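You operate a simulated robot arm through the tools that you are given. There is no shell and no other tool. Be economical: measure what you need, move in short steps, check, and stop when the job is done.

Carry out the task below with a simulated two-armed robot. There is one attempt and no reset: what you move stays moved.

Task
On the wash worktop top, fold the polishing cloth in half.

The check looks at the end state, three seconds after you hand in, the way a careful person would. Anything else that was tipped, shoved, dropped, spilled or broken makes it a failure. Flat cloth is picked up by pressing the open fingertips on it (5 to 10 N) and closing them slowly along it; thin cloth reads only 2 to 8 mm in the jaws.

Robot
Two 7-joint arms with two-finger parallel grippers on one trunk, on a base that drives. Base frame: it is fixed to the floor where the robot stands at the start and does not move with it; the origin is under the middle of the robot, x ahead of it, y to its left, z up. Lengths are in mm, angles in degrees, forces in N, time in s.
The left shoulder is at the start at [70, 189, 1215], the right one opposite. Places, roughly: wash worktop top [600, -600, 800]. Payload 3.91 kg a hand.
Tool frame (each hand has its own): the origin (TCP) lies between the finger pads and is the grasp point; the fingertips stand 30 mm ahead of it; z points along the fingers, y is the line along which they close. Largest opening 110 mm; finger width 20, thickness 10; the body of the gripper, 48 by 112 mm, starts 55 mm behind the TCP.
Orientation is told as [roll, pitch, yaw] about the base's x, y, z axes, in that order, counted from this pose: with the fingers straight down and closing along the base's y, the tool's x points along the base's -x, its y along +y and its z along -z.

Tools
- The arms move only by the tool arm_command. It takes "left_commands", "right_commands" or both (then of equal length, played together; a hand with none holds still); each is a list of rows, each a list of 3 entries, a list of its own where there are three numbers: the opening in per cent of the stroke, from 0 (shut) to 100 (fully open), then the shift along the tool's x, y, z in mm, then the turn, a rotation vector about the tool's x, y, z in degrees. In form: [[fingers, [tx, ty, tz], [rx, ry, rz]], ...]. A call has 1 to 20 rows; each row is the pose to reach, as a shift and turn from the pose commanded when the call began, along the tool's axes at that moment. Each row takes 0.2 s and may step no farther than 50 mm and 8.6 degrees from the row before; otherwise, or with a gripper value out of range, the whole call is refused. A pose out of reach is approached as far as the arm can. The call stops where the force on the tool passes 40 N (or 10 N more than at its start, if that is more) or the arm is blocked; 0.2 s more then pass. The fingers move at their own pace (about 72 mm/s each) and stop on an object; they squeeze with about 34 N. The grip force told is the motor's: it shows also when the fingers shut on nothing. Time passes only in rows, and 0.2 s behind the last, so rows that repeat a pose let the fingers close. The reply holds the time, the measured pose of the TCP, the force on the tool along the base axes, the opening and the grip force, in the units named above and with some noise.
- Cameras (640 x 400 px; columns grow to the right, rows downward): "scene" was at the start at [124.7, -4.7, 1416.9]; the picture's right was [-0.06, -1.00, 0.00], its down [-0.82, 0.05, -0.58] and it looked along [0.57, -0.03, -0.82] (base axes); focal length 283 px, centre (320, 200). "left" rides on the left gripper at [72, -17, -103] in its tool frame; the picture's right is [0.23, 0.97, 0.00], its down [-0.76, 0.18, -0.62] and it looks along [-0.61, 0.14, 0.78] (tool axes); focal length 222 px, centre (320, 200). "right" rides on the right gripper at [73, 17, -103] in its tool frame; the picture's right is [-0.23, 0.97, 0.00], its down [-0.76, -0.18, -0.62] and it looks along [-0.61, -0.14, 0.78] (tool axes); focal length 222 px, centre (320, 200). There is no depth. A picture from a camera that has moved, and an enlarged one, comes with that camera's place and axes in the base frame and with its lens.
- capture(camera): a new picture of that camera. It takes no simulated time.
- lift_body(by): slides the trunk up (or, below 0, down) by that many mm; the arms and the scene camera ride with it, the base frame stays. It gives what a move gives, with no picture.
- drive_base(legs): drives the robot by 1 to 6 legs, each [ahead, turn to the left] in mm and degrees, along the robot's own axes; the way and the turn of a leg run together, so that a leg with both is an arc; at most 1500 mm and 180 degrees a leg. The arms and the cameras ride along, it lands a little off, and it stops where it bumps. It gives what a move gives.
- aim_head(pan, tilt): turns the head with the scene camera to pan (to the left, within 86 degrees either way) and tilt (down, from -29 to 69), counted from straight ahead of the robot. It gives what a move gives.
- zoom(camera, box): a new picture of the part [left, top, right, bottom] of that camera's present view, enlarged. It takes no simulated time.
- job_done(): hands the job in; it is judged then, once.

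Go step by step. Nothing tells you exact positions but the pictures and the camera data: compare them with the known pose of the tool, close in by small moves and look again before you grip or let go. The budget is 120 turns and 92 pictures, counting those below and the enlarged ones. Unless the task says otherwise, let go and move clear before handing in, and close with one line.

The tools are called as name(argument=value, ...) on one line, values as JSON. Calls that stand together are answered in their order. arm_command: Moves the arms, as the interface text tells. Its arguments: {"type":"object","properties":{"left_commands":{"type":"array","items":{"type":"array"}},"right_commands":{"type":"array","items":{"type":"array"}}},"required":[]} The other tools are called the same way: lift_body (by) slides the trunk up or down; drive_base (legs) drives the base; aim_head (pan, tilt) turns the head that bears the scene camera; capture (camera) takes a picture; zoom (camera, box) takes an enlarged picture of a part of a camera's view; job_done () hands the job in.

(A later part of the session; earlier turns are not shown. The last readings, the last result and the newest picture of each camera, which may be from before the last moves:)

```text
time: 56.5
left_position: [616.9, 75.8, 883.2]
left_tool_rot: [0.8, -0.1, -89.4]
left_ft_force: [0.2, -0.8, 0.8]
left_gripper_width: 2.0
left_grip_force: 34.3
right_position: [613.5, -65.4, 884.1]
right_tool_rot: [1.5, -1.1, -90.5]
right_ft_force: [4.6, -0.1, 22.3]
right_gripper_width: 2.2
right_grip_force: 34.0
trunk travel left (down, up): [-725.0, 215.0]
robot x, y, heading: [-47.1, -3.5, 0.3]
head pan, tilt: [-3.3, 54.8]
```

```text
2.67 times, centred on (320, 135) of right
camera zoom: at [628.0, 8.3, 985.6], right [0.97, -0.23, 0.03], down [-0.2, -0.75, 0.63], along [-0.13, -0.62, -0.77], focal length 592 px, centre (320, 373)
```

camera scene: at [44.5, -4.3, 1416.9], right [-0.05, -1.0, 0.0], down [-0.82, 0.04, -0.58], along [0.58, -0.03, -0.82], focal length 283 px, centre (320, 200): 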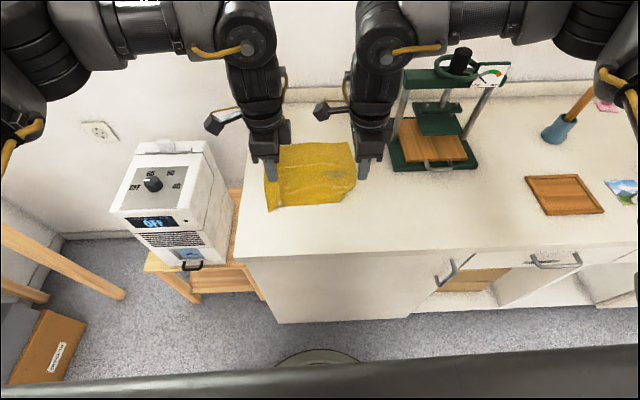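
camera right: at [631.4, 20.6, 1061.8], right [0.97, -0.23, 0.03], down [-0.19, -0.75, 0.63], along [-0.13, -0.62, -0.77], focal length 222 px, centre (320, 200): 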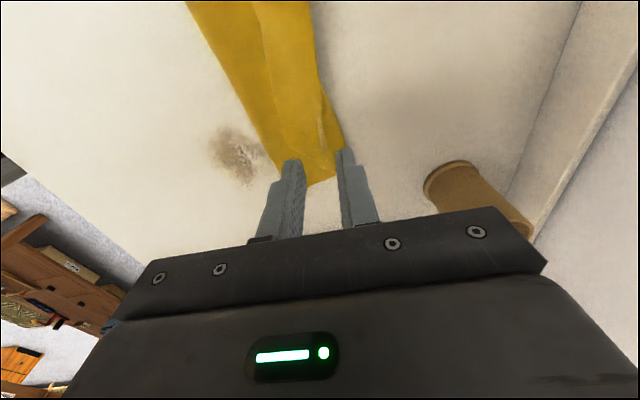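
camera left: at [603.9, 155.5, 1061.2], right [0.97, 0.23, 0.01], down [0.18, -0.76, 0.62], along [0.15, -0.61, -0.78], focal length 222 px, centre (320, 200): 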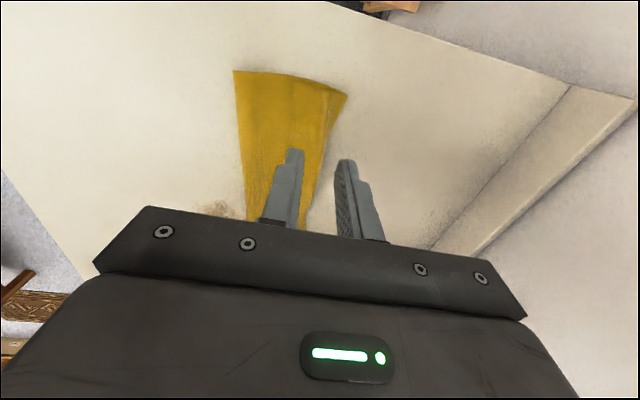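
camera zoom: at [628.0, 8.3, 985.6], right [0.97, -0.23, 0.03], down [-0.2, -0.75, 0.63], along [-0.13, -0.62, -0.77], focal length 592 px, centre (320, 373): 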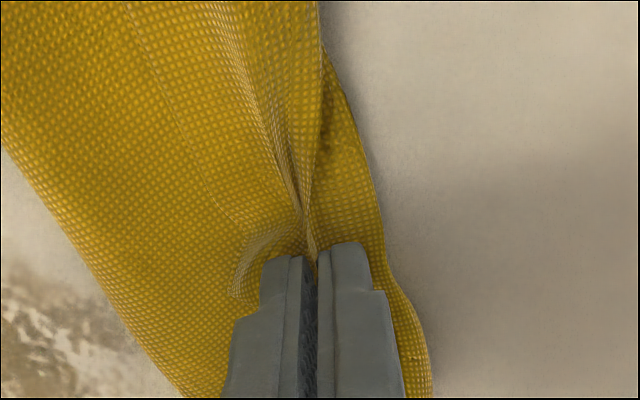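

Both pinched the hem. I'll lift it up and back toward the arc's top and see what comes along.

arm_command(left_commands=[[0, [0, 0, -15], [0, 0, 0]], [0, [0, -5, -35], [0, 0, 0]], [0, [0, -20, -55], [0, 0, 0]], [0, [0, -40, -72], [0, 0, 0]], [0, [0, -60, -85], [0, 0, 0]], [0, [0, -60, -85], [0, 0, 0]], [0, [0, -60, -85], [0, 0, 0]]], right_commands=[[0, [0, 0, -15], [0, 0, 0]], [0, [0, -5, -35], [0, 0, 0]], [0, [0, -20, -55], [0, 0, 0]], [0, [0, -40, -72], [0, 0, 0]], [0, [0, -60, -85], [0, 0, 0]], [0, [0, -60, -85], [0, 0, 0]], [0, [0, -60, -85], [0, 0, 0]]])

zoom(camera="scene", box=[240, 100, 380, 200])

capture(camera="right")

```text
time: 58.1
left_position: [555.7, 75.4, 965.5]
left_tool_rot: [0.7, 0.0, -89.5]
left_ft_force: [0.2, -1.3, -0.7]
left_gripper_width: 1.5
left_grip_force: 33.8
right_position: [553.2, -62.7, 968.2]
right_tool_rot: [1.3, -1.1, -90.4]
right_ft_force: [-0.3, 0.0, 1.3]
right_gripper_width: 1.8
right_grip_force: 34.1
trunk travel left (down, up): [-725.0, 215.0]
robot x, y, heading: [-44.2, -2.3, 0.6]
head pan, tilt: [-3.3, 54.8]
```

```text
4.00 times, centred on (310, 150) of scene
camera zoom: at [78.8, -4.1, 1416.9], right [-0.05, -1.0, 0.0], down [-0.82, 0.04, -0.58], along [0.57, -0.03, -0.82], focal length 1132 px, centre (360, 400)
```

zoom: 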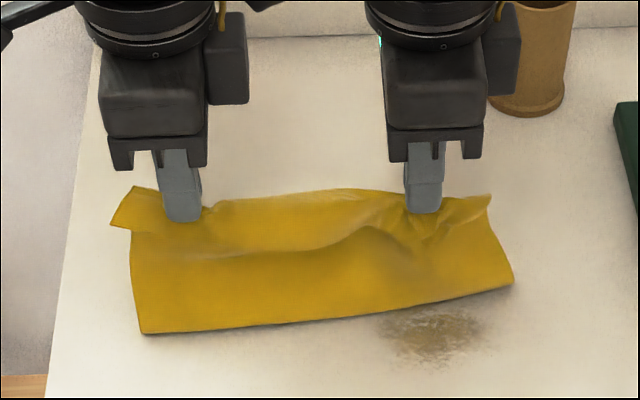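

```text
26 pictures are left
camera right: at [567.9, 11.0, 1068.6], right [0.97, -0.23, 0.03], down [-0.2, -0.75, 0.63], along [-0.13, -0.62, -0.77], focal length 222 px, centre (320, 200)
```

right: 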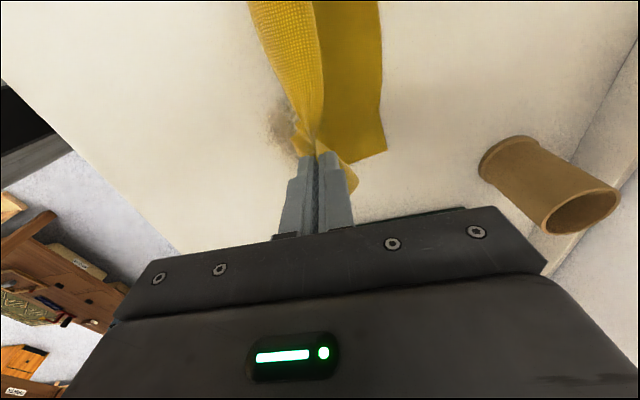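

The top layer came up cleanly. The crease is still skewed and some hem remains, so I'll unroll all the way to flat for a clean edge grip.

drive_base(legs=[[-38, 0]])

arm_command(left_commands=[[0, [0, -20, 8], [0, 0, 0]], [0, [0, -40, 20], [0, 0, 0]], [0, [0, -58, 36], [0, 0, 0]], [0, [0, -70, 52], [0, 0, 0]], [0, [0, -80, 68], [0, 0, 0]], [0, [0, -82, 76], [0, 0, 0]], [0, [0, -82, 76], [0, 0, 0]]], right_commands=[[0, [0, -20, 8], [0, 0, 0]], [0, [0, -40, 20], [0, 0, 0]], [0, [0, -58, 36], [0, 0, 0]], [0, [0, -72, 52], [0, 0, 0]], [0, [0, -82, 68], [0, 0, 0]], [0, [0, -84, 77], [0, 0, 0]], [0, [0, -84, 77], [0, 0, 0]]])

zoom(camera="scene", box=[240, 120, 380, 220])

```text
time: 59.0
left_position: [521.7, 74.0, 962.4]
left_tool_rot: [0.4, 0.2, -89.5]
left_ft_force: [0.3, -0.5, 0.2]
left_gripper_width: 1.7
left_grip_force: 34.0
right_position: [519.4, -65.1, 964.8]
right_tool_rot: [1.0, -1.1, -90.5]
right_ft_force: [1.3, 0.0, -0.6]
right_gripper_width: 1.8
right_grip_force: 34.1
trunk travel left (down, up): [-725.0, 215.0]
robot x, y, heading: [-84.8, 3.5, -0.1]
head pan, tilt: [-3.3, 54.8]
```

```text
time: 60.6
left_position: [437.1, 73.8, 887.6]
left_tool_rot: [0.7, 0.1, -89.5]
left_ft_force: [0.0, -0.5, -0.1]
left_gripper_width: 1.8
left_grip_force: 33.8
right_position: [432.4, -64.7, 889.1]
right_tool_rot: [1.4, -1.1, -90.5]
right_ft_force: [-0.2, -0.4, -0.3]
right_gripper_width: 1.7
right_grip_force: 33.5
trunk travel left (down, up): [-725.0, 215.0]
robot x, y, heading: [-84.1, -1.7, 0.4]
head pan, tilt: [-3.3, 54.8]
```

```text
4.00 times, centred on (310, 170) of scene
camera zoom: at [41.4, -4.3, 1416.9], right [-0.05, -1.0, 0.0], down [-0.82, 0.04, -0.58], along [0.57, -0.03, -0.82], focal length 1132 px, centre (360, 320)
```

zoom: 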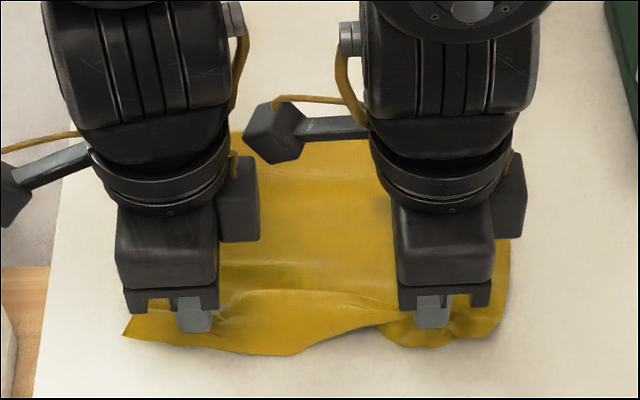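

The cloth is nearly flat again, with some slack. I'll draw it back a little more to straighten it, lower, release, and look from above.

arm_command(left_commands=[[0, [0, -6, 2], [0, 0, 0]], [0, [3, -12, 4], [0, 0, 0]], [0, [3, -16, 4], [0, 0, 0]], [5, [3, -16, 4], [0, 0, 0]], [10, [3, -16, 4], [0, 0, 0]], [18, [3, -16, 4], [0, 0, 0]], [25, [3, -16, 4], [0, 0, 0]], [25, [3, -16, -20], [0, 0, 0]], [25, [3, -16, -60], [0, 0, 0]], [25, [40, 30, -95], [0, 0, 0]], [25, [60, 60, -120], [0, 0, 0]], [25, [60, 60, -120], [0, 0, 0]]], right_commands=[[0, [0, -6, 2], [0, 0, 0]], [0, [-5, -12, 5], [0, 0, 0]], [0, [-8, -16, 5], [0, 0, 0]], [5, [-8, -16, 5], [0, 0, 0]], [10, [-8, -16, 5], [0, 0, 0]], [18, [-8, -16, 5], [0, 0, 0]], [25, [-8, -16, 5], [0, 0, 0]], [25, [-8, -16, -20], [0, 0, 0]], [25, [-8, -16, -60], [0, 0, 0]], [25, [-40, 20, -90], [0, 0, 0]], [25, [-60, 50, -110], [0, 0, 0]], [25, [-60, 50, -110], [0, 0, 0]]])

zoom(camera="scene", box=[240, 120, 380, 220])

```text
refused: row 10 steps farther than a row can; nothing moved
```

```text
4.00 times, centred on (310, 170) of scene
camera zoom: at [41.4, -4.3, 1416.9], right [-0.05, -1.0, 0.0], down [-0.82, 0.04, -0.58], along [0.57, -0.03, -0.82], focal length 1132 px, centre (360, 320)
```

zoom: 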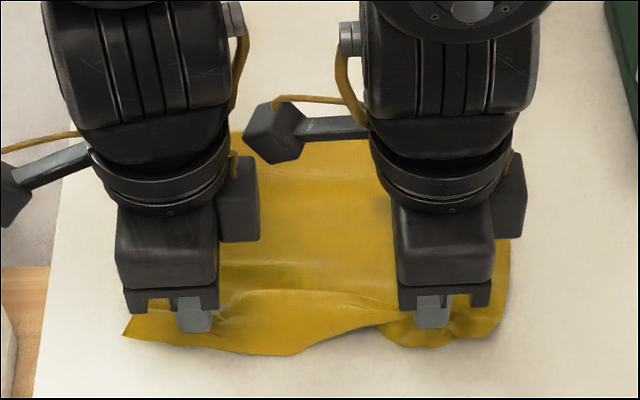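

A row stepped too far and the call was refused, so I'll repeat it with smaller steps.

arm_command(left_commands=[[0, [0, -6, 2], [0, 0, 0]], [0, [3, -12, 4], [0, 0, 0]], [0, [3, -16, 4], [0, 0, 0]], [5, [3, -16, 4], [0, 0, 0]], [10, [3, -16, 4], [0, 0, 0]], [18, [3, -16, 4], [0, 0, 0]], [25, [3, -16, 4], [0, 0, 0]], [25, [3, -16, -20], [0, 0, 0]], [25, [3, -16, -60], [0, 0, 0]], [25, [20, 5, -85], [0, 0, 0]], [25, [40, 30, -105], [0, 0, 0]], [25, [60, 50, -120], [0, 0, 0]], [25, [60, 50, -120], [0, 0, 0]]], right_commands=[[0, [0, -6, 2], [0, 0, 0]], [0, [-5, -12, 5], [0, 0, 0]], [0, [-8, -16, 5], [0, 0, 0]], [5, [-8, -16, 5], [0, 0, 0]], [10, [-8, -16, 5], [0, 0, 0]], [18, [-8, -16, 5], [0, 0, 0]], [25, [-8, -16, 5], [0, 0, 0]], [25, [-8, -16, -20], [0, 0, 0]], [25, [-8, -16, -60], [0, 0, 0]], [25, [-30, 0, -85], [0, 0, 0]], [25, [-50, 20, -105], [0, 0, 0]], [25, [-70, 40, -110], [0, 0, 0]], [25, [-70, 40, -110], [0, 0, 0]]])

```text
time: 63.4
left_position: [484.6, 136.3, 1007.8]
left_tool_rot: [0.7, 0.0, -89.5]
left_ft_force: [1.1, 0.2, 0.4]
left_gripper_width: 27.3
left_grip_force: 0.0
right_position: [472.5, -132.1, 1002.9]
right_tool_rot: [1.2, -1.0, -90.3]
right_ft_force: [0.4, -0.6, -1.4]
right_gripper_width: 27.4
right_grip_force: 0.0
trunk travel left (down, up): [-725.0, 215.0]
robot x, y, heading: [-83.0, -0.6, 0.1]
head pan, tilt: [-3.3, 54.8]
```

zoom(camera="scene", box=[240, 120, 380, 220])

```text
4.00 times, centred on (310, 170) of scene
camera zoom: at [41.4, -4.3, 1416.9], right [-0.05, -1.0, 0.0], down [-0.82, 0.04, -0.58], along [0.57, -0.03, -0.82], focal length 1132 px, centre (360, 320)
```

zoom: 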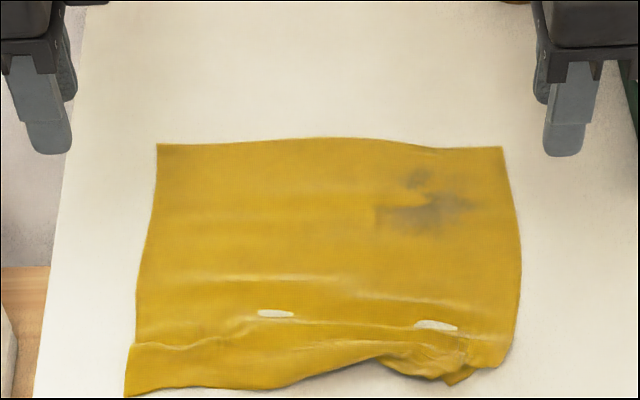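

The cloth is flat but shifted about 60 mm toward the robot, with a tuck at the near-right corner. I'll back the base up for comfortable reach and bring the hands to the near edge.

drive_base(legs=[[-50, 0]])

arm_command(left_commands=[[22, [-15, -10, 20], [0, 0, 0]], [22, [-30, -20, 45], [0, 0, 0]], [22, [-45, -30, 70], [0, 0, 0]], [22, [-52, -37, 90], [0, 0, 0]], [22, [-52, -37, 106], [0, 0, 0]], [22, [-52, -37, 106], [0, 0, 0]]], right_commands=[[22, [15, -6, 20], [0, 0, 0]], [22, [30, -12, 45], [0, 0, 0]], [22, [45, -18, 70], [0, 0, 0]], [22, [55, -22, 86], [0, 0, 0]], [22, [55, -22, 96], [0, 0, 0]], [22, [55, -22, 96], [0, 0, 0]]])

zoom(camera="right", box=[180, 20, 500, 220])

zoom(camera="left", box=[180, 60, 460, 235])

```text
time: 64.3
left_position: [438.2, 135.9, 1005.1]
left_tool_rot: [0.4, 0.0, -89.4]
left_ft_force: [1.2, -0.9, -0.6]
left_gripper_width: 27.6
left_grip_force: 0.1
right_position: [427.4, -132.7, 1000.3]
right_tool_rot: [1.0, -1.1, -90.5]
right_ft_force: [0.5, 0.2, 0.1]
right_gripper_width: 27.5
right_grip_force: 0.1
trunk travel left (down, up): [-725.0, 215.0]
robot x, y, heading: [-131.0, -0.0, 0.1]
head pan, tilt: [-3.3, 54.8]
```

```text
time: 65.7
left_position: [397.2, 84.3, 900.3]
left_tool_rot: [0.7, 0.0, -89.5]
left_ft_force: [0.3, 0.1, 0.2]
left_gripper_width: 24.2
left_grip_force: 0.1
right_position: [402.5, -78.8, 903.2]
right_tool_rot: [1.2, -1.2, -90.5]
right_ft_force: [-0.5, 0.0, 0.9]
right_gripper_width: 24.4
right_grip_force: 0.0
trunk travel left (down, up): [-725.0, 215.0]
robot x, y, heading: [-133.3, 3.6, 0.3]
head pan, tilt: [-3.3, 54.8]
```

```text
2.00 times, centred on (340, 120) of right
camera zoom: at [418.2, -3.5, 1005.1], right [0.97, -0.23, 0.03], down [-0.2, -0.75, 0.63], along [-0.13, -0.62, -0.77], focal length 444 px, centre (280, 360)
```

zoom: 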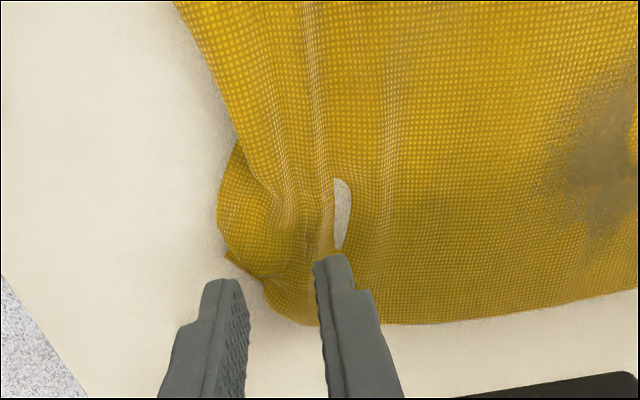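

```text
2.29 times, centred on (320, 148) of left
camera zoom: at [381.4, 157.0, 1003.5], right [0.97, 0.24, 0.01], down [0.18, -0.76, 0.63], along [0.16, -0.61, -0.78], focal length 508 px, centre (320, 320)
```

zoom: 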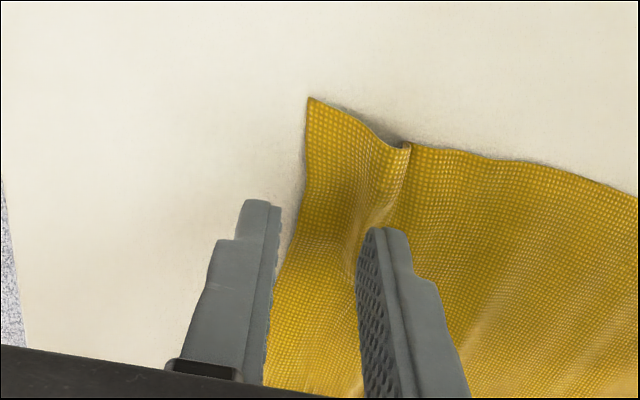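

The left finger placement straddles the edge nicely. The right corner is folded under, so I'll first pick just the top layer a bit inside with the right hand, lift so the corner drops, and set it down trailing outward.

arm_command(right_commands=[[20, [8, 10, 5], [0, 0, 0]], [20, [17, 20, 12], [0, 0, 0]], [20, [17, 20, 17], [0, 0, 0]], [20, [17, 20, 19], [0, 0, 0]], [20, [17, 20, 19], [0, 0, 0]]])

```text
time: 66.9
left_position: [398.9, 85.0, 901.1]
left_tool_rot: [0.7, 0.0, -89.4]
left_ft_force: [-0.9, -0.3, 0.4]
left_gripper_width: 24.4
left_grip_force: 0.0
right_position: [423.9, -61.3, 886.3]
right_tool_rot: [1.2, -1.0, -90.6]
right_ft_force: [-0.2, 0.4, 0.1]
right_gripper_width: 22.1
right_grip_force: 0.1
trunk travel left (down, up): [-725.0, 215.0]
robot x, y, heading: [-132.3, 0.4, 0.1]
head pan, tilt: [-3.3, 54.8]
```

arm_command(right_commands=[[20, [0, 0, 1], [0, 0, 0]], [20, [0, 0, 2], [0, 0, 0]], [20, [0, 0, 3], [0, 0, 0]], [20, [0, 0, 3], [0, 0, 0]]])

```text
time: 67.9
left_position: [398.1, 86.3, 901.0]
left_tool_rot: [0.6, 0.0, -89.5]
left_ft_force: [0.8, -0.1, -0.3]
left_gripper_width: 24.3
left_grip_force: 0.0
right_position: [425.1, -61.8, 882.8]
right_tool_rot: [1.3, -1.1, -90.5]
right_ft_force: [0.4, 0.0, 0.2]
right_gripper_width: 21.8
right_grip_force: 0.1
trunk travel left (down, up): [-725.0, 215.0]
robot x, y, heading: [-131.0, -0.5, 0.3]
head pan, tilt: [-3.3, 54.8]
```

Not in contact yet, so I'll go a touch lower.

arm_command(right_commands=[[20, [0, 0, 1], [0, 0, 0]], [20, [0, 0, 2], [0, 0, 0]], [20, [0, 0, 2], [0, 0, 0]]])

```text
time: 68.7
left_position: [398.0, 84.8, 901.7]
left_tool_rot: [0.7, 0.0, -89.6]
left_ft_force: [0.9, -1.3, -0.5]
left_gripper_width: 24.3
left_grip_force: 0.0
right_position: [423.8, -63.2, 881.4]
right_tool_rot: [1.2, -1.0, -90.5]
right_ft_force: [-0.1, -0.5, 3.3]
right_gripper_width: 21.9
right_grip_force: 0.0
trunk travel left (down, up): [-725.0, 215.0]
robot x, y, heading: [-133.1, 2.9, 0.2]
head pan, tilt: [-3.3, 54.8]
```

arm_command(right_commands=[[17, [0, 0, 0.7], [0, 0, 0]], [14, [0, 0, 0.7], [0, 0, 0]], [11, [0, 0, 0.5], [0, 0, 0]], [8, [0, 0, 0.3], [0, 0, 0]], [5, [0, 0, 0], [0, 0, 0]], [2, [0, 0, 0], [0, 0, 0]], [0, [0, 0, 0], [0, 0, 0]], [0, [0, 0, 0], [0, 0, 0]], [0, [0, 0, -20], [0, 0, 0]], [0, [0, 0, -40], [0, 0, 0]], [0, [0, 0, -60], [0, 0, 0]], [0, [0, 0, -80], [0, 0, 0]], [0, [0, 0, -80], [0, 0, 0]], [0, [0, 0, -80], [0, 0, 0]]])

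zoom(camera="scene", box=[240, 140, 380, 240])

```text
time: 71.7
left_position: [398.1, 84.0, 901.3]
left_tool_rot: [0.7, 0.0, -89.5]
left_ft_force: [-0.2, -0.1, -0.8]
left_gripper_width: 24.2
left_grip_force: 0.1
right_position: [421.8, -61.2, 961.7]
right_tool_rot: [1.3, -1.1, -90.5]
right_ft_force: [0.6, -0.2, -1.2]
right_gripper_width: 1.8
right_grip_force: 34.0
trunk travel left (down, up): [-725.0, 215.0]
robot x, y, heading: [-134.0, 2.1, 0.1]
head pan, tilt: [-3.3, 54.8]
```

```text
4.00 times, centred on (310, 190) of scene
camera zoom: at [-8.4, -4.5, 1416.9], right [-0.05, -1.0, 0.0], down [-0.82, 0.04, -0.58], along [0.57, -0.03, -0.82], focal length 1132 px, centre (360, 240)
```

zoom: 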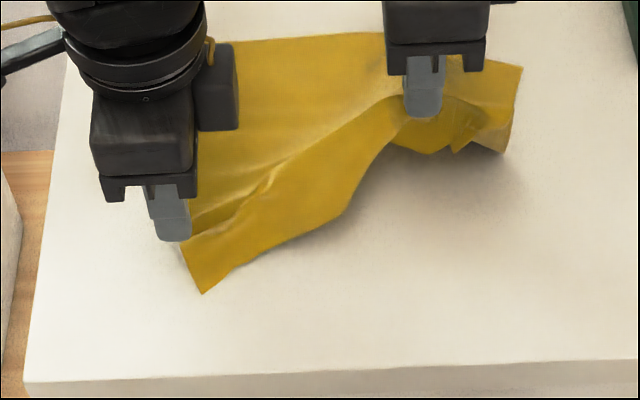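

The corner hangs mostly free. I'll move back and set it down with a small forward motion, so the corner trails outward.

arm_command(right_commands=[[0, [-4, -15, 0], [0, 0, 0]], [0, [-8, -32, 10], [0, 0, 0]], [0, [-8, -40, 25], [0, 0, 0]], [0, [-8, -40, 36], [0, 0, 0]], [0, [-8, -36, 46], [0, 0, 0]], [0, [-8, -28, 56], [0, 0, 0]], [0, [-8, -20, 64], [0, 0, 0]], [0, [-8, -12, 72], [0, 0, 0]], [0, [-8, -8, 76], [0, 0, 0]], [0, [-8, -8, 76], [0, 0, 0]], [6, [-8, -8, 76], [0, 0, 0]], [12, [-8, -8, 76], [0, 0, 0]], [20, [-8, -8, 76], [0, 0, 0]], [20, [-8, -8, 60], [0, 0, 0]], [20, [-8, -8, 30], [0, 0, 0]], [20, [-8, -8, 0], [0, 0, 0]], [20, [-8, 30, -20], [0, 0, 0]], [20, [-8, 60, -40], [0, 0, 0]]])

zoom(camera="scene", box=[240, 140, 380, 240])

```text
time: 75.5
left_position: [398.3, 85.9, 901.9]
left_tool_rot: [0.7, -0.2, -89.6]
left_ft_force: [0.4, 0.4, 0.6]
left_gripper_width: 24.2
left_grip_force: 0.2
right_position: [480.7, -68.8, 1004.8]
right_tool_rot: [1.3, -1.1, -90.4]
right_ft_force: [-0.3, 0.8, 0.1]
right_gripper_width: 21.8
right_grip_force: 0.1
trunk travel left (down, up): [-725.0, 215.0]
robot x, y, heading: [-131.6, 2.5, 0.2]
head pan, tilt: [-3.3, 54.8]
```

```text
4.00 times, centred on (310, 190) of scene
camera zoom: at [-8.4, -3.2, 1416.8], right [-0.05, -1.0, 0.0], down [-0.82, 0.04, -0.58], along [0.57, -0.03, -0.82], focal length 1132 px, centre (360, 240)
```

zoom: 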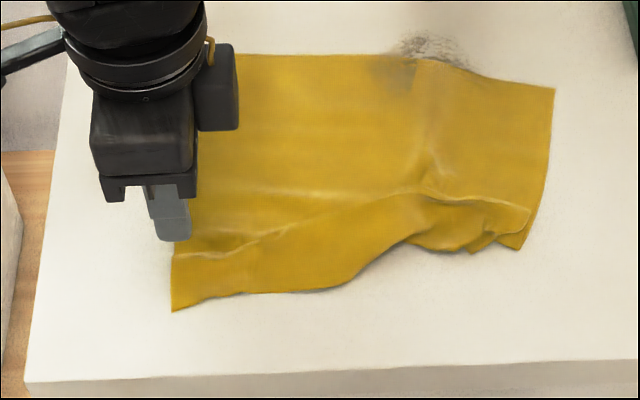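

I need a closer look at that right part.

zoom(camera="right", box=[120, 0, 560, 275])

```text
1.45 times, centred on (340, 138) of right
camera zoom: at [495.1, 6.4, 1105.4], right [0.97, -0.23, 0.03], down [-0.2, -0.75, 0.63], along [-0.13, -0.62, -0.77], focal length 323 px, centre (291, 291)
```

zoom: 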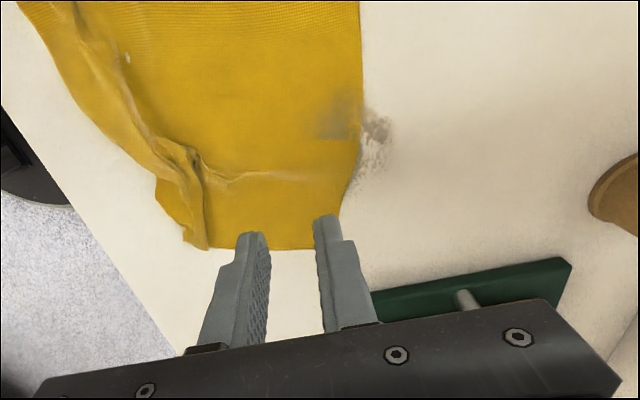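

The corner is out now, but there are pleats. The far edge is clean and straight, so the better plan is to grip the two far corners, hang the whole cloth so gravity straightens it, and lay it down folded in one motion.

arm_command(left_commands=[[22, [0, 0, -30], [0, 0, 0]], [22, [0, 0, -60], [0, 0, 0]]])

drive_base(legs=[[40, 0]])

arm_command(left_commands=[[22, [-12, 30, 0], [0, 0, 0]], [22, [-25, 60, 0], [0, 0, 0]], [22, [-37, 97, 10], [0, 0, 0]], [22, [-37, 97, 35], [0, 0, 0]], [22, [-37, 97, 58], [0, 0, 0]], [22, [-37, 97, 58], [0, 0, 0]]], right_commands=[[24, [-22, -7, 10], [0, 0, 0]], [24, [-44, -14, 30], [0, 0, 0]], [24, [-66, -21, 50], [0, 0, 0]], [24, [-66, -21, 80], [0, 0, 0]], [24, [-66, -21, 103], [0, 0, 0]], [24, [-66, -21, 103], [0, 0, 0]]])

zoom(camera="left", box=[160, 20, 480, 220])

zoom(camera="right", box=[160, 20, 480, 220])

```text
time: 76.1
left_position: [397.5, 84.5, 963.1]
left_tool_rot: [0.7, -0.1, -89.5]
left_ft_force: [-1.1, -0.3, 0.2]
left_gripper_width: 24.4
left_grip_force: 0.1
right_position: [480.1, -71.1, 1005.4]
right_tool_rot: [1.3, -0.9, -90.4]
right_ft_force: [-0.1, -0.5, -0.3]
right_gripper_width: 22.3
right_grip_force: 0.1
trunk travel left (down, up): [-725.0, 215.0]
robot x, y, heading: [-130.3, 3.6, -0.1]
head pan, tilt: [-3.3, 54.8]
```

```text
time: 77.0
left_position: [429.2, 84.4, 968.9]
left_tool_rot: [1.2, 0.0, -89.7]
left_ft_force: [0.1, 0.5, 0.1]
left_gripper_width: 24.1
left_grip_force: 0.0
right_position: [512.6, -68.8, 1011.3]
right_tool_rot: [1.8, -1.0, -90.5]
right_ft_force: [-0.5, 0.1, 1.4]
right_gripper_width: 22.0
right_grip_force: 0.0
trunk travel left (down, up): [-725.0, 215.0]
robot x, y, heading: [-94.4, 1.7, 0.1]
head pan, tilt: [-3.3, 54.8]
```

```text
time: 78.4
left_position: [531.9, 47.1, 906.2]
left_tool_rot: [0.9, -0.1, -89.7]
left_ft_force: [0.1, -0.4, 0.1]
left_gripper_width: 24.2
left_grip_force: 0.1
right_position: [497.5, -138.8, 904.9]
right_tool_rot: [1.4, -1.1, -90.6]
right_ft_force: [0.6, 0.3, -0.8]
right_gripper_width: 26.4
right_grip_force: 0.0
trunk travel left (down, up): [-725.0, 215.0]
robot x, y, heading: [-93.2, -0.1, -0.2]
head pan, tilt: [-3.3, 54.8]
```

```text
2.00 times, centred on (320, 120) of left
camera zoom: at [515.7, 119.6, 1009.1], right [0.97, 0.23, 0.01], down [0.17, -0.76, 0.63], along [0.16, -0.61, -0.78], focal length 444 px, centre (320, 360)
```

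zoom: 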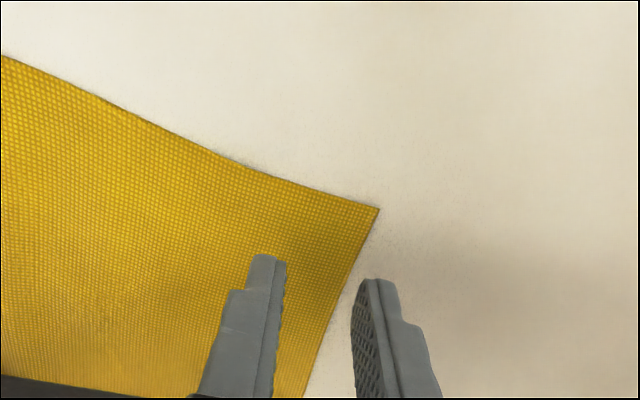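

```text
2.00 times, centred on (320, 120) of right
camera zoom: at [513.1, -64.6, 1005.9], right [0.97, -0.24, 0.03], down [-0.2, -0.75, 0.63], along [-0.13, -0.62, -0.77], focal length 444 px, centre (320, 360)
```

zoom: 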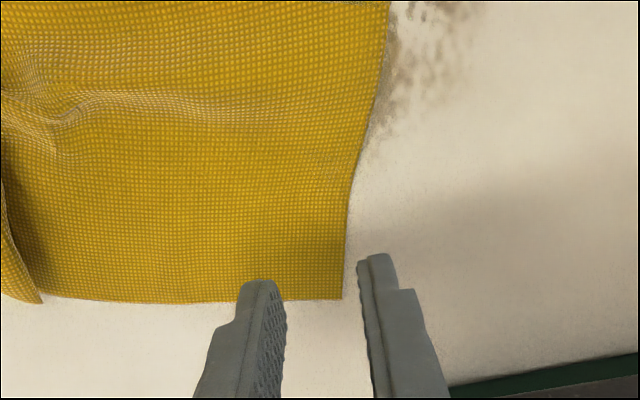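

Both are well placed; the left needs +9 mm in x and +5 in y. I'll lower to near contact.

arm_command(left_commands=[[22, [5, 9, 8], [0, 0, 0]], [22, [5, 9, 16], [0, 0, 0]], [22, [5, 9, 21], [0, 0, 0]], [22, [5, 9, 24], [0, 0, 0]], [22, [5, 9, 25], [0, 0, 0]]], right_commands=[[24, [0, 0, 8], [0, 0, 0]], [24, [0, 0, 16], [0, 0, 0]], [24, [0, 0, 21], [0, 0, 0]], [24, [0, 0, 23], [0, 0, 0]], [24, [0, 0, 24], [0, 0, 0]]])

```text
time: 79.6
left_position: [540.3, 51.8, 881.8]
left_tool_rot: [0.8, 0.0, -89.6]
left_ft_force: [0.1, -0.5, 0.2]
left_gripper_width: 24.2
left_grip_force: 0.2
right_position: [498.4, -137.4, 881.4]
right_tool_rot: [1.6, -1.0, -90.5]
right_ft_force: [0.9, -2.6, 12.3]
right_gripper_width: 25.8
right_grip_force: 0.1
trunk travel left (down, up): [-725.0, 215.0]
robot x, y, heading: [-97.0, 2.7, -0.1]
head pan, tilt: [-3.3, 54.8]
```

arm_command(left_commands=[[22, [0, 0, 1], [0, 0, 0]], [22, [0, 0, 2], [0, 0, 0]], [22, [0, 0, 2.5], [0, 0, 0]]], right_commands=[[24, [0, 0, 0], [0, 0, 0]], [24, [0, 0, 0], [0, 0, 0]], [24, [0, 0, 0], [0, 0, 0]]])

```text
time: 80.4
left_position: [540.9, 53.2, 880.4]
left_tool_rot: [1.0, -0.2, -89.7]
left_ft_force: [-1.2, -0.4, 6.0]
left_gripper_width: 24.5
left_grip_force: 0.9
right_position: [496.2, -137.5, 882.2]
right_tool_rot: [1.5, -1.0, -90.6]
right_ft_force: [3.0, -0.9, 15.9]
right_gripper_width: 25.1
right_grip_force: 0.1
trunk travel left (down, up): [-725.0, 215.0]
robot x, y, heading: [-94.0, 2.7, 0.3]
head pan, tilt: [-3.3, 54.8]
```

In contact at 6 and 16 N, so I'll close slowly.

arm_command(left_commands=[[20, [0, 0, 0.5], [0, 0, 0]], [18, [0, 0, 0.5], [0, 0, 0]], [16, [0, 0, 0.5], [0, 0, 0]], [14, [0, 0, 0.5], [0, 0, 0]], [12, [0, 0, 0.5], [0, 0, 0]], [10, [0, 0, 0.5], [0, 0, 0]], [8, [0, 0, 0.5], [0, 0, 0]], [6, [0, 0, 0.3], [0, 0, 0]], [4, [0, 0, 0], [0, 0, 0]], [2, [0, 0, 0], [0, 0, 0]], [0, [0, 0, 0], [0, 0, 0]], [0, [0, 0, 0], [0, 0, 0]], [0, [0, 0, 0], [0, 0, 0]]], right_commands=[[22, [0, 0, 0], [0, 0, 0]], [20, [0, 0, -0.4], [0, 0, 0]], [18, [0, 0, -0.4], [0, 0, 0]], [16, [0, 0, -0.4], [0, 0, 0]], [14, [0, 0, -0.4], [0, 0, 0]], [12, [0, 0, -0.4], [0, 0, 0]], [10, [0, 0, -0.4], [0, 0, 0]], [8, [0, 0, -0.4], [0, 0, 0]], [6, [0, 0, -0.4], [0, 0, 0]], [3, [0, 0, -0.4], [0, 0, 0]], [0, [0, 0, -0.4], [0, 0, 0]], [0, [0, 0, -0.4], [0, 0, 0]], [0, [0, 0, -0.4], [0, 0, 0]]])

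zoom(camera="left", box=[200, 60, 440, 210])

zoom(camera="right", box=[200, 60, 440, 210])

```text
time: 83.2
left_position: [540.9, 53.3, 881.2]
left_tool_rot: [1.0, 0.1, -89.6]
left_ft_force: [-1.3, -1.6, 15.7]
left_gripper_width: 1.9
left_grip_force: 34.7
right_position: [496.9, -138.1, 883.0]
right_tool_rot: [1.5, -1.0, -90.6]
right_ft_force: [0.6, -0.1, 0.5]
right_gripper_width: 0.0
right_grip_force: 34.2
trunk travel left (down, up): [-725.0, 215.0]
robot x, y, heading: [-90.3, 1.1, 0.1]
head pan, tilt: [-3.3, 54.8]
```

```text
2.67 times, centred on (320, 135) of left
camera zoom: at [523.7, 125.2, 983.8], right [0.97, 0.23, 0.02], down [0.17, -0.76, 0.63], along [0.16, -0.61, -0.78], focal length 592 px, centre (320, 373)
```

zoom: 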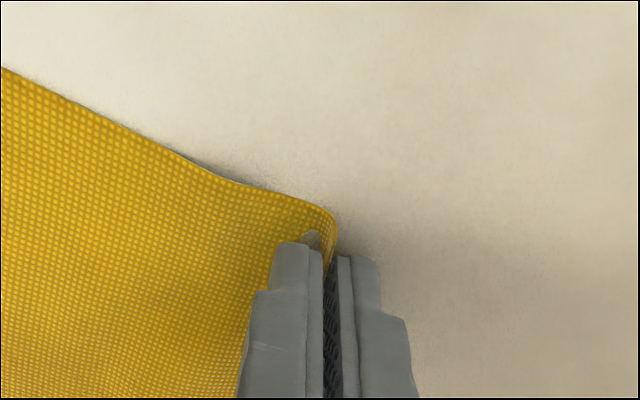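

```text
2.67 times, centred on (320, 135) of right
camera zoom: at [511.0, -63.1, 983.3], right [0.97, -0.24, 0.03], down [-0.2, -0.75, 0.63], along [-0.13, -0.62, -0.77], focal length 592 px, centre (320, 373)
```

zoom: 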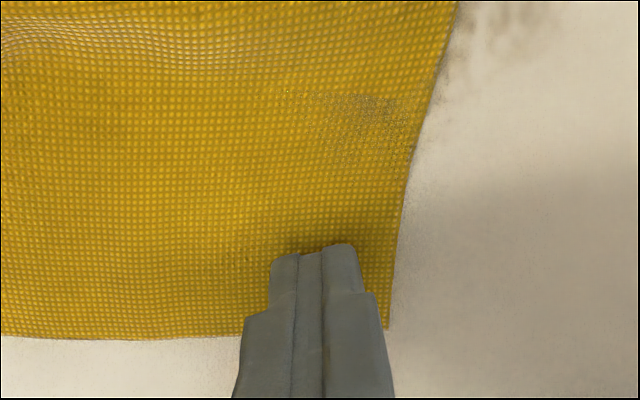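

The left has the true edge cleanly. The right slipped off (width 0), so I'll lift it slightly, reopen, and press a bit firmer.

arm_command(right_commands=[[0, [0, 0, -8], [0, 0, 0]], [12, [0, 1, -8], [0, 0, 0]], [22, [0, 1, -8], [0, 0, 0]], [22, [0, 1, -8], [0, 0, 0]], [22, [0, 1, -3], [0, 0, 0]], [22, [0, 1, 0.4], [0, 0, 0]], [22, [0, 1, 0.8], [0, 0, 0]], [22, [0, 1, 0.8], [0, 0, 0]]])

```text
time: 85.0
left_position: [541.3, 52.9, 881.0]
left_tool_rot: [1.0, -0.1, -89.7]
left_ft_force: [0.7, -1.5, 8.6]
left_gripper_width: 1.8
left_grip_force: 33.6
right_position: [498.8, -140.4, 882.3]
right_tool_rot: [1.5, -1.0, -90.5]
right_ft_force: [-0.5, -1.2, 13.5]
right_gripper_width: 24.4
right_grip_force: 0.3
trunk travel left (down, up): [-725.0, 215.0]
robot x, y, heading: [-93.1, 0.0, 0.2]
head pan, tilt: [-3.3, 54.8]
```

arm_command(right_commands=[[20, [0, 0, 0], [0, 0, 0]], [18, [0, 0, 0], [0, 0, 0]], [16, [0, 0, 0], [0, 0, 0]], [14, [0, 0, 0], [0, 0, 0]], [12, [0, 0, 0], [0, 0, 0]], [10, [0, 0, 0], [0, 0, 0]], [8, [0, 0, 0], [0, 0, 0]], [6, [0, 0, 0], [0, 0, 0]], [4, [0, 0, 0], [0, 0, 0]], [2, [0, 0, 0], [0, 0, 0]], [0, [0, 0, 0], [0, 0, 0]], [0, [0, 0, 0], [0, 0, 0]], [0, [0, 0, 0], [0, 0, 0]]])

```text
time: 87.8
left_position: [539.2, 53.3, 881.4]
left_tool_rot: [0.9, 0.0, -89.6]
left_ft_force: [-0.3, -0.8, 1.0]
left_gripper_width: 1.8
left_grip_force: 34.0
right_position: [498.1, -139.0, 880.7]
right_tool_rot: [1.6, -0.9, -90.4]
right_ft_force: [-3.3, 0.2, 19.1]
right_gripper_width: 0.0
right_grip_force: 33.8
trunk travel left (down, up): [-725.0, 215.0]
robot x, y, heading: [-93.1, 0.4, -0.1]
head pan, tilt: [-3.3, 54.8]
```

It missed again, so I'll shift the right 8 mm inward so both fingers bear on the cloth, and repeat.

arm_command(right_commands=[[0, [0, 0, -8], [0, 0, 0]], [12, [2, -8, -8], [0, 0, 0]], [22, [2, -8, -8], [0, 0, 0]], [22, [2, -8, -8], [0, 0, 0]], [22, [2, -8, -3], [0, 0, 0]], [22, [2, -8, 0], [0, 0, 0]], [22, [2, -8, 0], [0, 0, 0]], [20, [2, -8, 0], [0, 0, 0]], [18, [2, -8, 0], [0, 0, 0]], [16, [2, -8, 0], [0, 0, 0]], [14, [2, -8, 0], [0, 0, 0]], [12, [2, -8, 0], [0, 0, 0]], [10, [2, -8, 0], [0, 0, 0]], [8, [2, -8, 0], [0, 0, 0]], [6, [2, -8, 0], [0, 0, 0]], [4, [2, -8, 0], [0, 0, 0]], [2, [2, -8, 0], [0, 0, 0]], [0, [2, -8, 0], [0, 0, 0]], [0, [2, -8, 0], [0, 0, 0]], [0, [2, -8, 0], [0, 0, 0]]])

```text
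time: 92.0
left_position: [540.2, 52.5, 881.1]
left_tool_rot: [1.0, 0.0, -89.8]
left_ft_force: [1.5, -0.5, 13.7]
left_gripper_width: 1.6
left_grip_force: 33.8
right_position: [489.7, -136.0, 881.0]
right_tool_rot: [1.5, -1.0, -90.5]
right_ft_force: [-1.1, 0.1, 5.0]
right_gripper_width: 0.4
right_grip_force: 33.9
trunk travel left (down, up): [-725.0, 215.0]
robot x, y, heading: [-89.6, -1.8, -0.1]
head pan, tilt: [-3.3, 54.8]
```

zoom(camera="right", box=[200, 60, 440, 210])

```text
2.67 times, centred on (320, 135) of right
camera zoom: at [504.4, -61.4, 982.3], right [0.97, -0.24, 0.03], down [-0.2, -0.75, 0.63], along [-0.13, -0.62, -0.77], focal length 592 px, centre (320, 373)
```

zoom: 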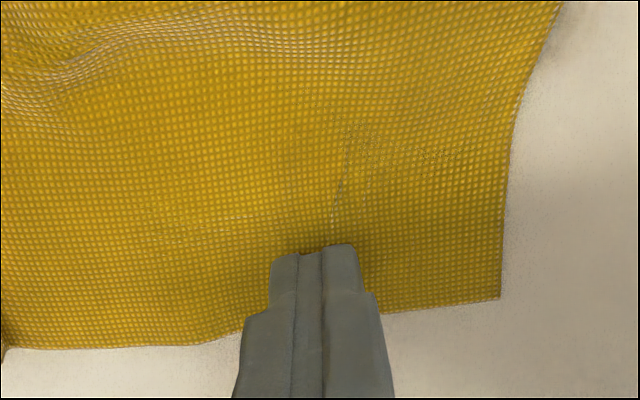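

The cloth slid under the far finger because the right tool is tilted about 1°. I'll correct the tilt so the far finger bears on the table, then straddle the edge at its new position (x≈534).

arm_command(right_commands=[[0, [0, 0, -10], [0, 0, 0]], [12, [0, 16, -14], [1.2, -0.8, 0]], [22, [0, 34, -14], [2.5, -1.5, 0]], [22, [0, 34, -14], [2.5, -1.5, 0]], [22, [0, 34, -8], [2.5, -1.5, 0]], [22, [0, 34, -4], [2.5, -1.5, 0]], [22, [0, 34, -4], [2.5, -1.5, 0]]])

zoom(camera="right", box=[200, 60, 440, 210])

```text
time: 93.6
left_position: [540.1, 53.3, 881.0]
left_tool_rot: [1.0, 0.0, -89.8]
left_ft_force: [0.0, 0.6, 17.1]
left_gripper_width: 1.8
left_grip_force: 34.2
right_position: [523.8, -138.1, 884.4]
right_tool_rot: [-1.0, -2.5, -90.5]
right_ft_force: [0.4, -0.4, 0.9]
right_gripper_width: 24.4
right_grip_force: 0.0
trunk travel left (down, up): [-725.0, 215.0]
robot x, y, heading: [-94.4, 0.7, 0.1]
head pan, tilt: [-3.3, 54.8]
```

```text
2.67 times, centred on (320, 135) of right
camera zoom: at [543.4, -59.3, 984.4], right [0.97, -0.24, -0.01], down [-0.17, -0.73, 0.66], along [-0.16, -0.64, -0.75], focal length 592 px, centre (320, 373)
```

zoom: 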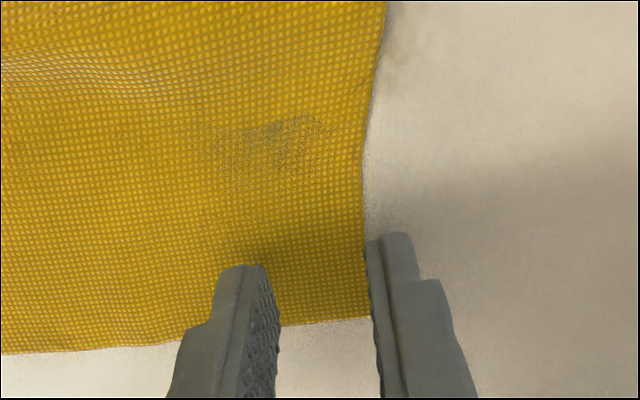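

The straddle is right now. I'll fix the remaining small tilt, press, and close.

arm_command(right_commands=[[22, [0, 0, 1], [0, 1.2, 0]], [22, [0, 0, 2], [0, 2.4, 0]], [22, [0, 0, 3], [0, 2.4, 0]], [22, [0, 0, 3.5], [0, 2.4, 0]], [22, [0, 0, 3.5], [0, 2.4, 0]]])

```text
time: 94.8
left_position: [541.0, 52.9, 880.2]
left_tool_rot: [1.0, 0.0, -89.7]
left_ft_force: [-0.3, -0.4, 16.9]
left_gripper_width: 1.9
left_grip_force: 33.6
right_position: [524.4, -136.3, 881.7]
right_tool_rot: [-1.1, -0.1, -90.5]
right_ft_force: [0.2, -0.1, 0.5]
right_gripper_width: 23.8
right_grip_force: 0.1
trunk travel left (down, up): [-725.0, 215.0]
robot x, y, heading: [-93.5, 3.0, 0.1]
head pan, tilt: [-3.3, 54.8]
```

arm_command(right_commands=[[22, [0, 0, 1], [0, 0, 0]], [22, [0, 0, 1.5], [0, 0, 0]], [22, [0, 0, 2], [0, 0, 0]], [20, [0, 0, 2], [0, 0, 0]], [18, [0, 0, 2], [0, 0, 0]], [16, [0, 0, 2], [0, 0, 0]], [14, [0, 0, 2], [0, 0, 0]], [12, [0, 0, 2], [0, 0, 0]], [10, [0, 0, 2], [0, 0, 0]], [8, [0, 0, 2], [0, 0, 0]], [6, [0, 0, 2], [0, 0, 0]], [4, [0, 0, 2], [0, 0, 0]], [2, [0, 0, 2], [0, 0, 0]], [0, [0, 0, 2], [0, 0, 0]], [0, [0, 0, 2], [0, 0, 0]], [0, [0, 0, 2], [0, 0, 0]]])

```text
time: 98.2
left_position: [540.4, 52.9, 882.1]
left_tool_rot: [1.0, -0.1, -89.7]
left_ft_force: [0.6, -0.5, 3.4]
left_gripper_width: 1.9
left_grip_force: 33.4
right_position: [523.4, -136.2, 880.6]
right_tool_rot: [-0.9, -0.1, -90.6]
right_ft_force: [1.2, -0.7, 18.1]
right_gripper_width: 1.6
right_grip_force: 33.9
trunk travel left (down, up): [-725.0, 215.0]
robot x, y, heading: [-94.9, 1.4, 0.2]
head pan, tilt: [-3.3, 54.8]
```

Both hands now hold the far edge at its very rim. I'll raise the trunk so the cloth hangs freely.

lift_body(by=60)

arm_command(right_commands=[[0, [-3, 8, 0], [0, 0, 0]], [0, [-5, 17, 0], [0, 0, 0]], [0, [-5, 17, 0], [0, 0, 0]]])

lift_body(by=150)

capture(camera="scene")

```text
time: 99.2
left_position: [543.1, 53.0, 939.5]
left_tool_rot: [0.8, 0.0, -89.6]
left_ft_force: [0.3, -0.5, 1.1]
left_gripper_width: 1.6
left_grip_force: 34.2
right_position: [525.6, -137.0, 938.4]
right_tool_rot: [-1.2, 0.0, -90.4]
right_ft_force: [0.3, -0.1, 1.0]
right_gripper_width: 1.6
right_grip_force: 34.1
trunk travel left (down, up): [-785.0, 155.0]
robot x, y, heading: [-93.2, 4.2, 0.1]
head pan, tilt: [-3.3, 54.8]
```

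```text
time: 100.0
left_position: [542.0, 53.6, 939.8]
left_tool_rot: [0.9, -0.1, -89.8]
left_ft_force: [-0.1, -0.2, 0.7]
left_gripper_width: 1.6
left_grip_force: 34.1
right_position: [541.8, -140.2, 939.1]
right_tool_rot: [-1.1, -0.1, -90.5]
right_ft_force: [-0.1, 0.4, -0.6]
right_gripper_width: 1.2
right_grip_force: 34.3
trunk travel left (down, up): [-785.0, 155.0]
robot x, y, heading: [-93.9, -2.0, 0.1]
head pan, tilt: [-3.3, 54.8]
```

```text
time: 101.7
left_position: [542.4, 52.6, 1090.1]
left_tool_rot: [0.8, 0.0, -89.6]
left_ft_force: [0.3, -0.8, 0.1]
left_gripper_width: 1.8
left_grip_force: 33.7
right_position: [541.6, -141.1, 1088.1]
right_tool_rot: [-1.0, -0.1, -90.5]
right_ft_force: [0.2, 0.4, -0.4]
right_gripper_width: 1.6
right_grip_force: 33.9
trunk travel left (down, up): [-935.0, 5.0]
robot x, y, heading: [-93.0, 0.3, -0.2]
head pan, tilt: [-3.3, 54.8]
```

```text
11 pictures are left
camera scene: at [31.1, -4.7, 1626.8], right [-0.06, -1.0, 0.0], down [-0.82, 0.05, -0.58], along [0.57, -0.03, -0.82], focal length 283 px, centre (320, 200)
```

scene: 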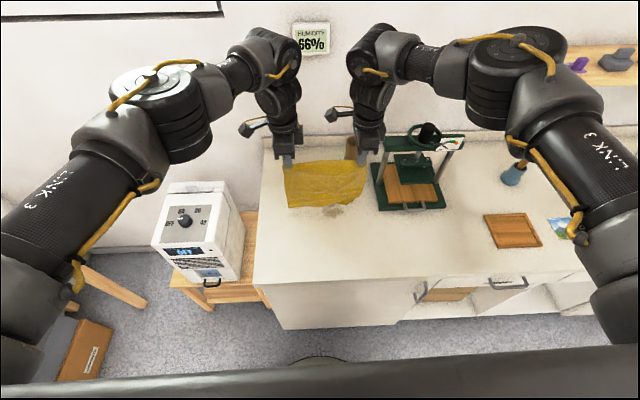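

zoom(camera="scene", box=[260, 130, 400, 230])

```text
4.00 times, centred on (330, 180) of scene
camera zoom: at [31.1, -4.7, 1626.8], right [-0.06, -1.0, 0.0], down [-0.82, 0.05, -0.58], along [0.57, -0.03, -0.82], focal length 1132 px, centre (280, 280)
```

zoom: 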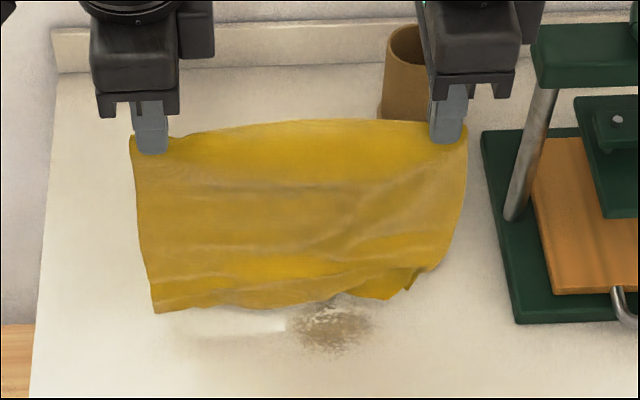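

The cloth hangs well; the lower right corner still has a small turn. I'll raise clear of the table and shake gently.

arm_command(left_commands=[[0, [0, -10, -20], [0, 0, 0]], [0, [0, -20, -40], [0, 0, 0]], [0, [0, -45, -50], [0, 0, 0]], [0, [0, -5, -50], [0, 0, 0]], [0, [0, -45, -50], [0, 0, 0]], [0, [0, -5, -50], [0, 0, 0]], [0, [0, -45, -50], [0, 0, 0]], [0, [0, -20, -50], [0, 0, 0]], [0, [0, -20, -50], [0, 0, 0]], [0, [0, -20, -50], [0, 0, 0]], [0, [0, -20, -50], [0, 0, 0]]], right_commands=[[0, [0, -10, -20], [0, 0, 0]], [0, [0, -20, -40], [0, 0, 0]], [0, [0, -45, -50], [0, 0, 0]], [0, [0, -5, -50], [0, 0, 0]], [0, [0, -45, -50], [0, 0, 0]], [0, [0, -5, -50], [0, 0, 0]], [0, [0, -45, -50], [0, 0, 0]], [0, [0, -20, -50], [0, 0, 0]], [0, [0, -20, -50], [0, 0, 0]], [0, [0, -20, -50], [0, 0, 0]], [0, [0, -20, -50], [0, 0, 0]]])

zoom(camera="scene", box=[260, 130, 400, 230])

```text
time: 104.1
left_position: [521.8, 53.0, 1140.5]
left_tool_rot: [0.9, 0.0, -89.7]
left_ft_force: [-0.5, 0.0, 0.6]
left_gripper_width: 1.9
left_grip_force: 34.1
right_position: [520.9, -139.3, 1142.7]
right_tool_rot: [-1.1, -0.1, -90.5]
right_ft_force: [-0.8, -0.2, 0.5]
right_gripper_width: 1.6
right_grip_force: 33.7
trunk travel left (down, up): [-935.0, 5.0]
robot x, y, heading: [-91.5, 3.2, 0.1]
head pan, tilt: [-3.3, 54.8]
```

```text
4.00 times, centred on (330, 180) of scene
camera zoom: at [30.6, -4.6, 1626.9], right [-0.06, -1.0, 0.0], down [-0.82, 0.05, -0.58], along [0.57, -0.03, -0.82], focal length 1132 px, centre (280, 280)
```

zoom: 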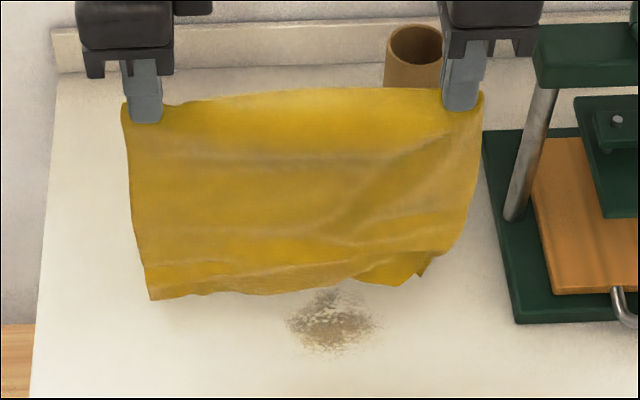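

The cloth hangs flat apart from a small nub at the lower right. Now I'll lower it so the bottom edge lands, and lay the lower half while moving back toward the robot.

arm_command(left_commands=[[0, [0, 7, 18], [0, 0, 0]], [0, [0, 14, 36], [0, 0, 0]], [0, [0, 14, 46], [0, 0, 0]], [0, [0, 0, 60], [0, 0, 0]], [0, [0, -14, 74], [0, 0, 0]], [0, [0, -28, 88], [0, 0, 0]], [0, [0, -42, 102], [0, 0, 0]], [0, [0, -56, 116], [0, 0, 0]], [0, [0, -70, 130], [0, 0, 0]], [0, [0, -84, 144], [0, 0, 0]], [0, [0, -98, 158], [0, 0, 0]], [0, [0, -98, 158], [0, 0, 0]], [0, [0, -98, 158], [0, 0, 0]]], right_commands=[[0, [0, 7, 18], [0, 0, 0]], [0, [0, 14, 36], [0, 0, 0]], [0, [0, 14, 46], [0, 0, 0]], [0, [0, 0, 60], [0, 0, 0]], [0, [0, -14, 74], [0, 0, 0]], [0, [0, -28, 88], [0, 0, 0]], [0, [0, -42, 102], [0, 0, 0]], [0, [0, -56, 116], [0, 0, 0]], [0, [0, -70, 130], [0, 0, 0]], [0, [0, -84, 144], [0, 0, 0]], [0, [0, -98, 158], [0, 0, 0]], [0, [0, -98, 158], [0, 0, 0]], [0, [0, -98, 158], [0, 0, 0]]])

zoom(camera="scene", box=[250, 140, 410, 254])

```text
time: 106.9
left_position: [424.9, 53.9, 978.9]
left_tool_rot: [0.8, 0.0, -89.6]
left_ft_force: [0.5, -0.8, 0.3]
left_gripper_width: 2.0
left_grip_force: 34.1
right_position: [421.1, -140.1, 982.6]
right_tool_rot: [-1.1, -0.1, -90.5]
right_ft_force: [0.2, 0.4, -1.0]
right_gripper_width: 1.3
right_grip_force: 34.1
trunk travel left (down, up): [-935.0, 5.0]
robot x, y, heading: [-94.4, 1.7, 0.3]
head pan, tilt: [-3.3, 54.8]
```

```text
3.51 times, centred on (330, 197) of scene
camera zoom: at [31.1, -4.5, 1626.9], right [-0.06, -1.0, 0.0], down [-0.82, 0.05, -0.58], along [0.57, -0.03, -0.82], focal length 993 px, centre (285, 210)
```

zoom: 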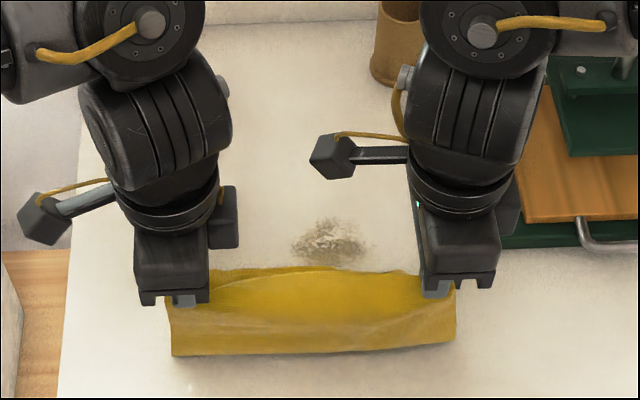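

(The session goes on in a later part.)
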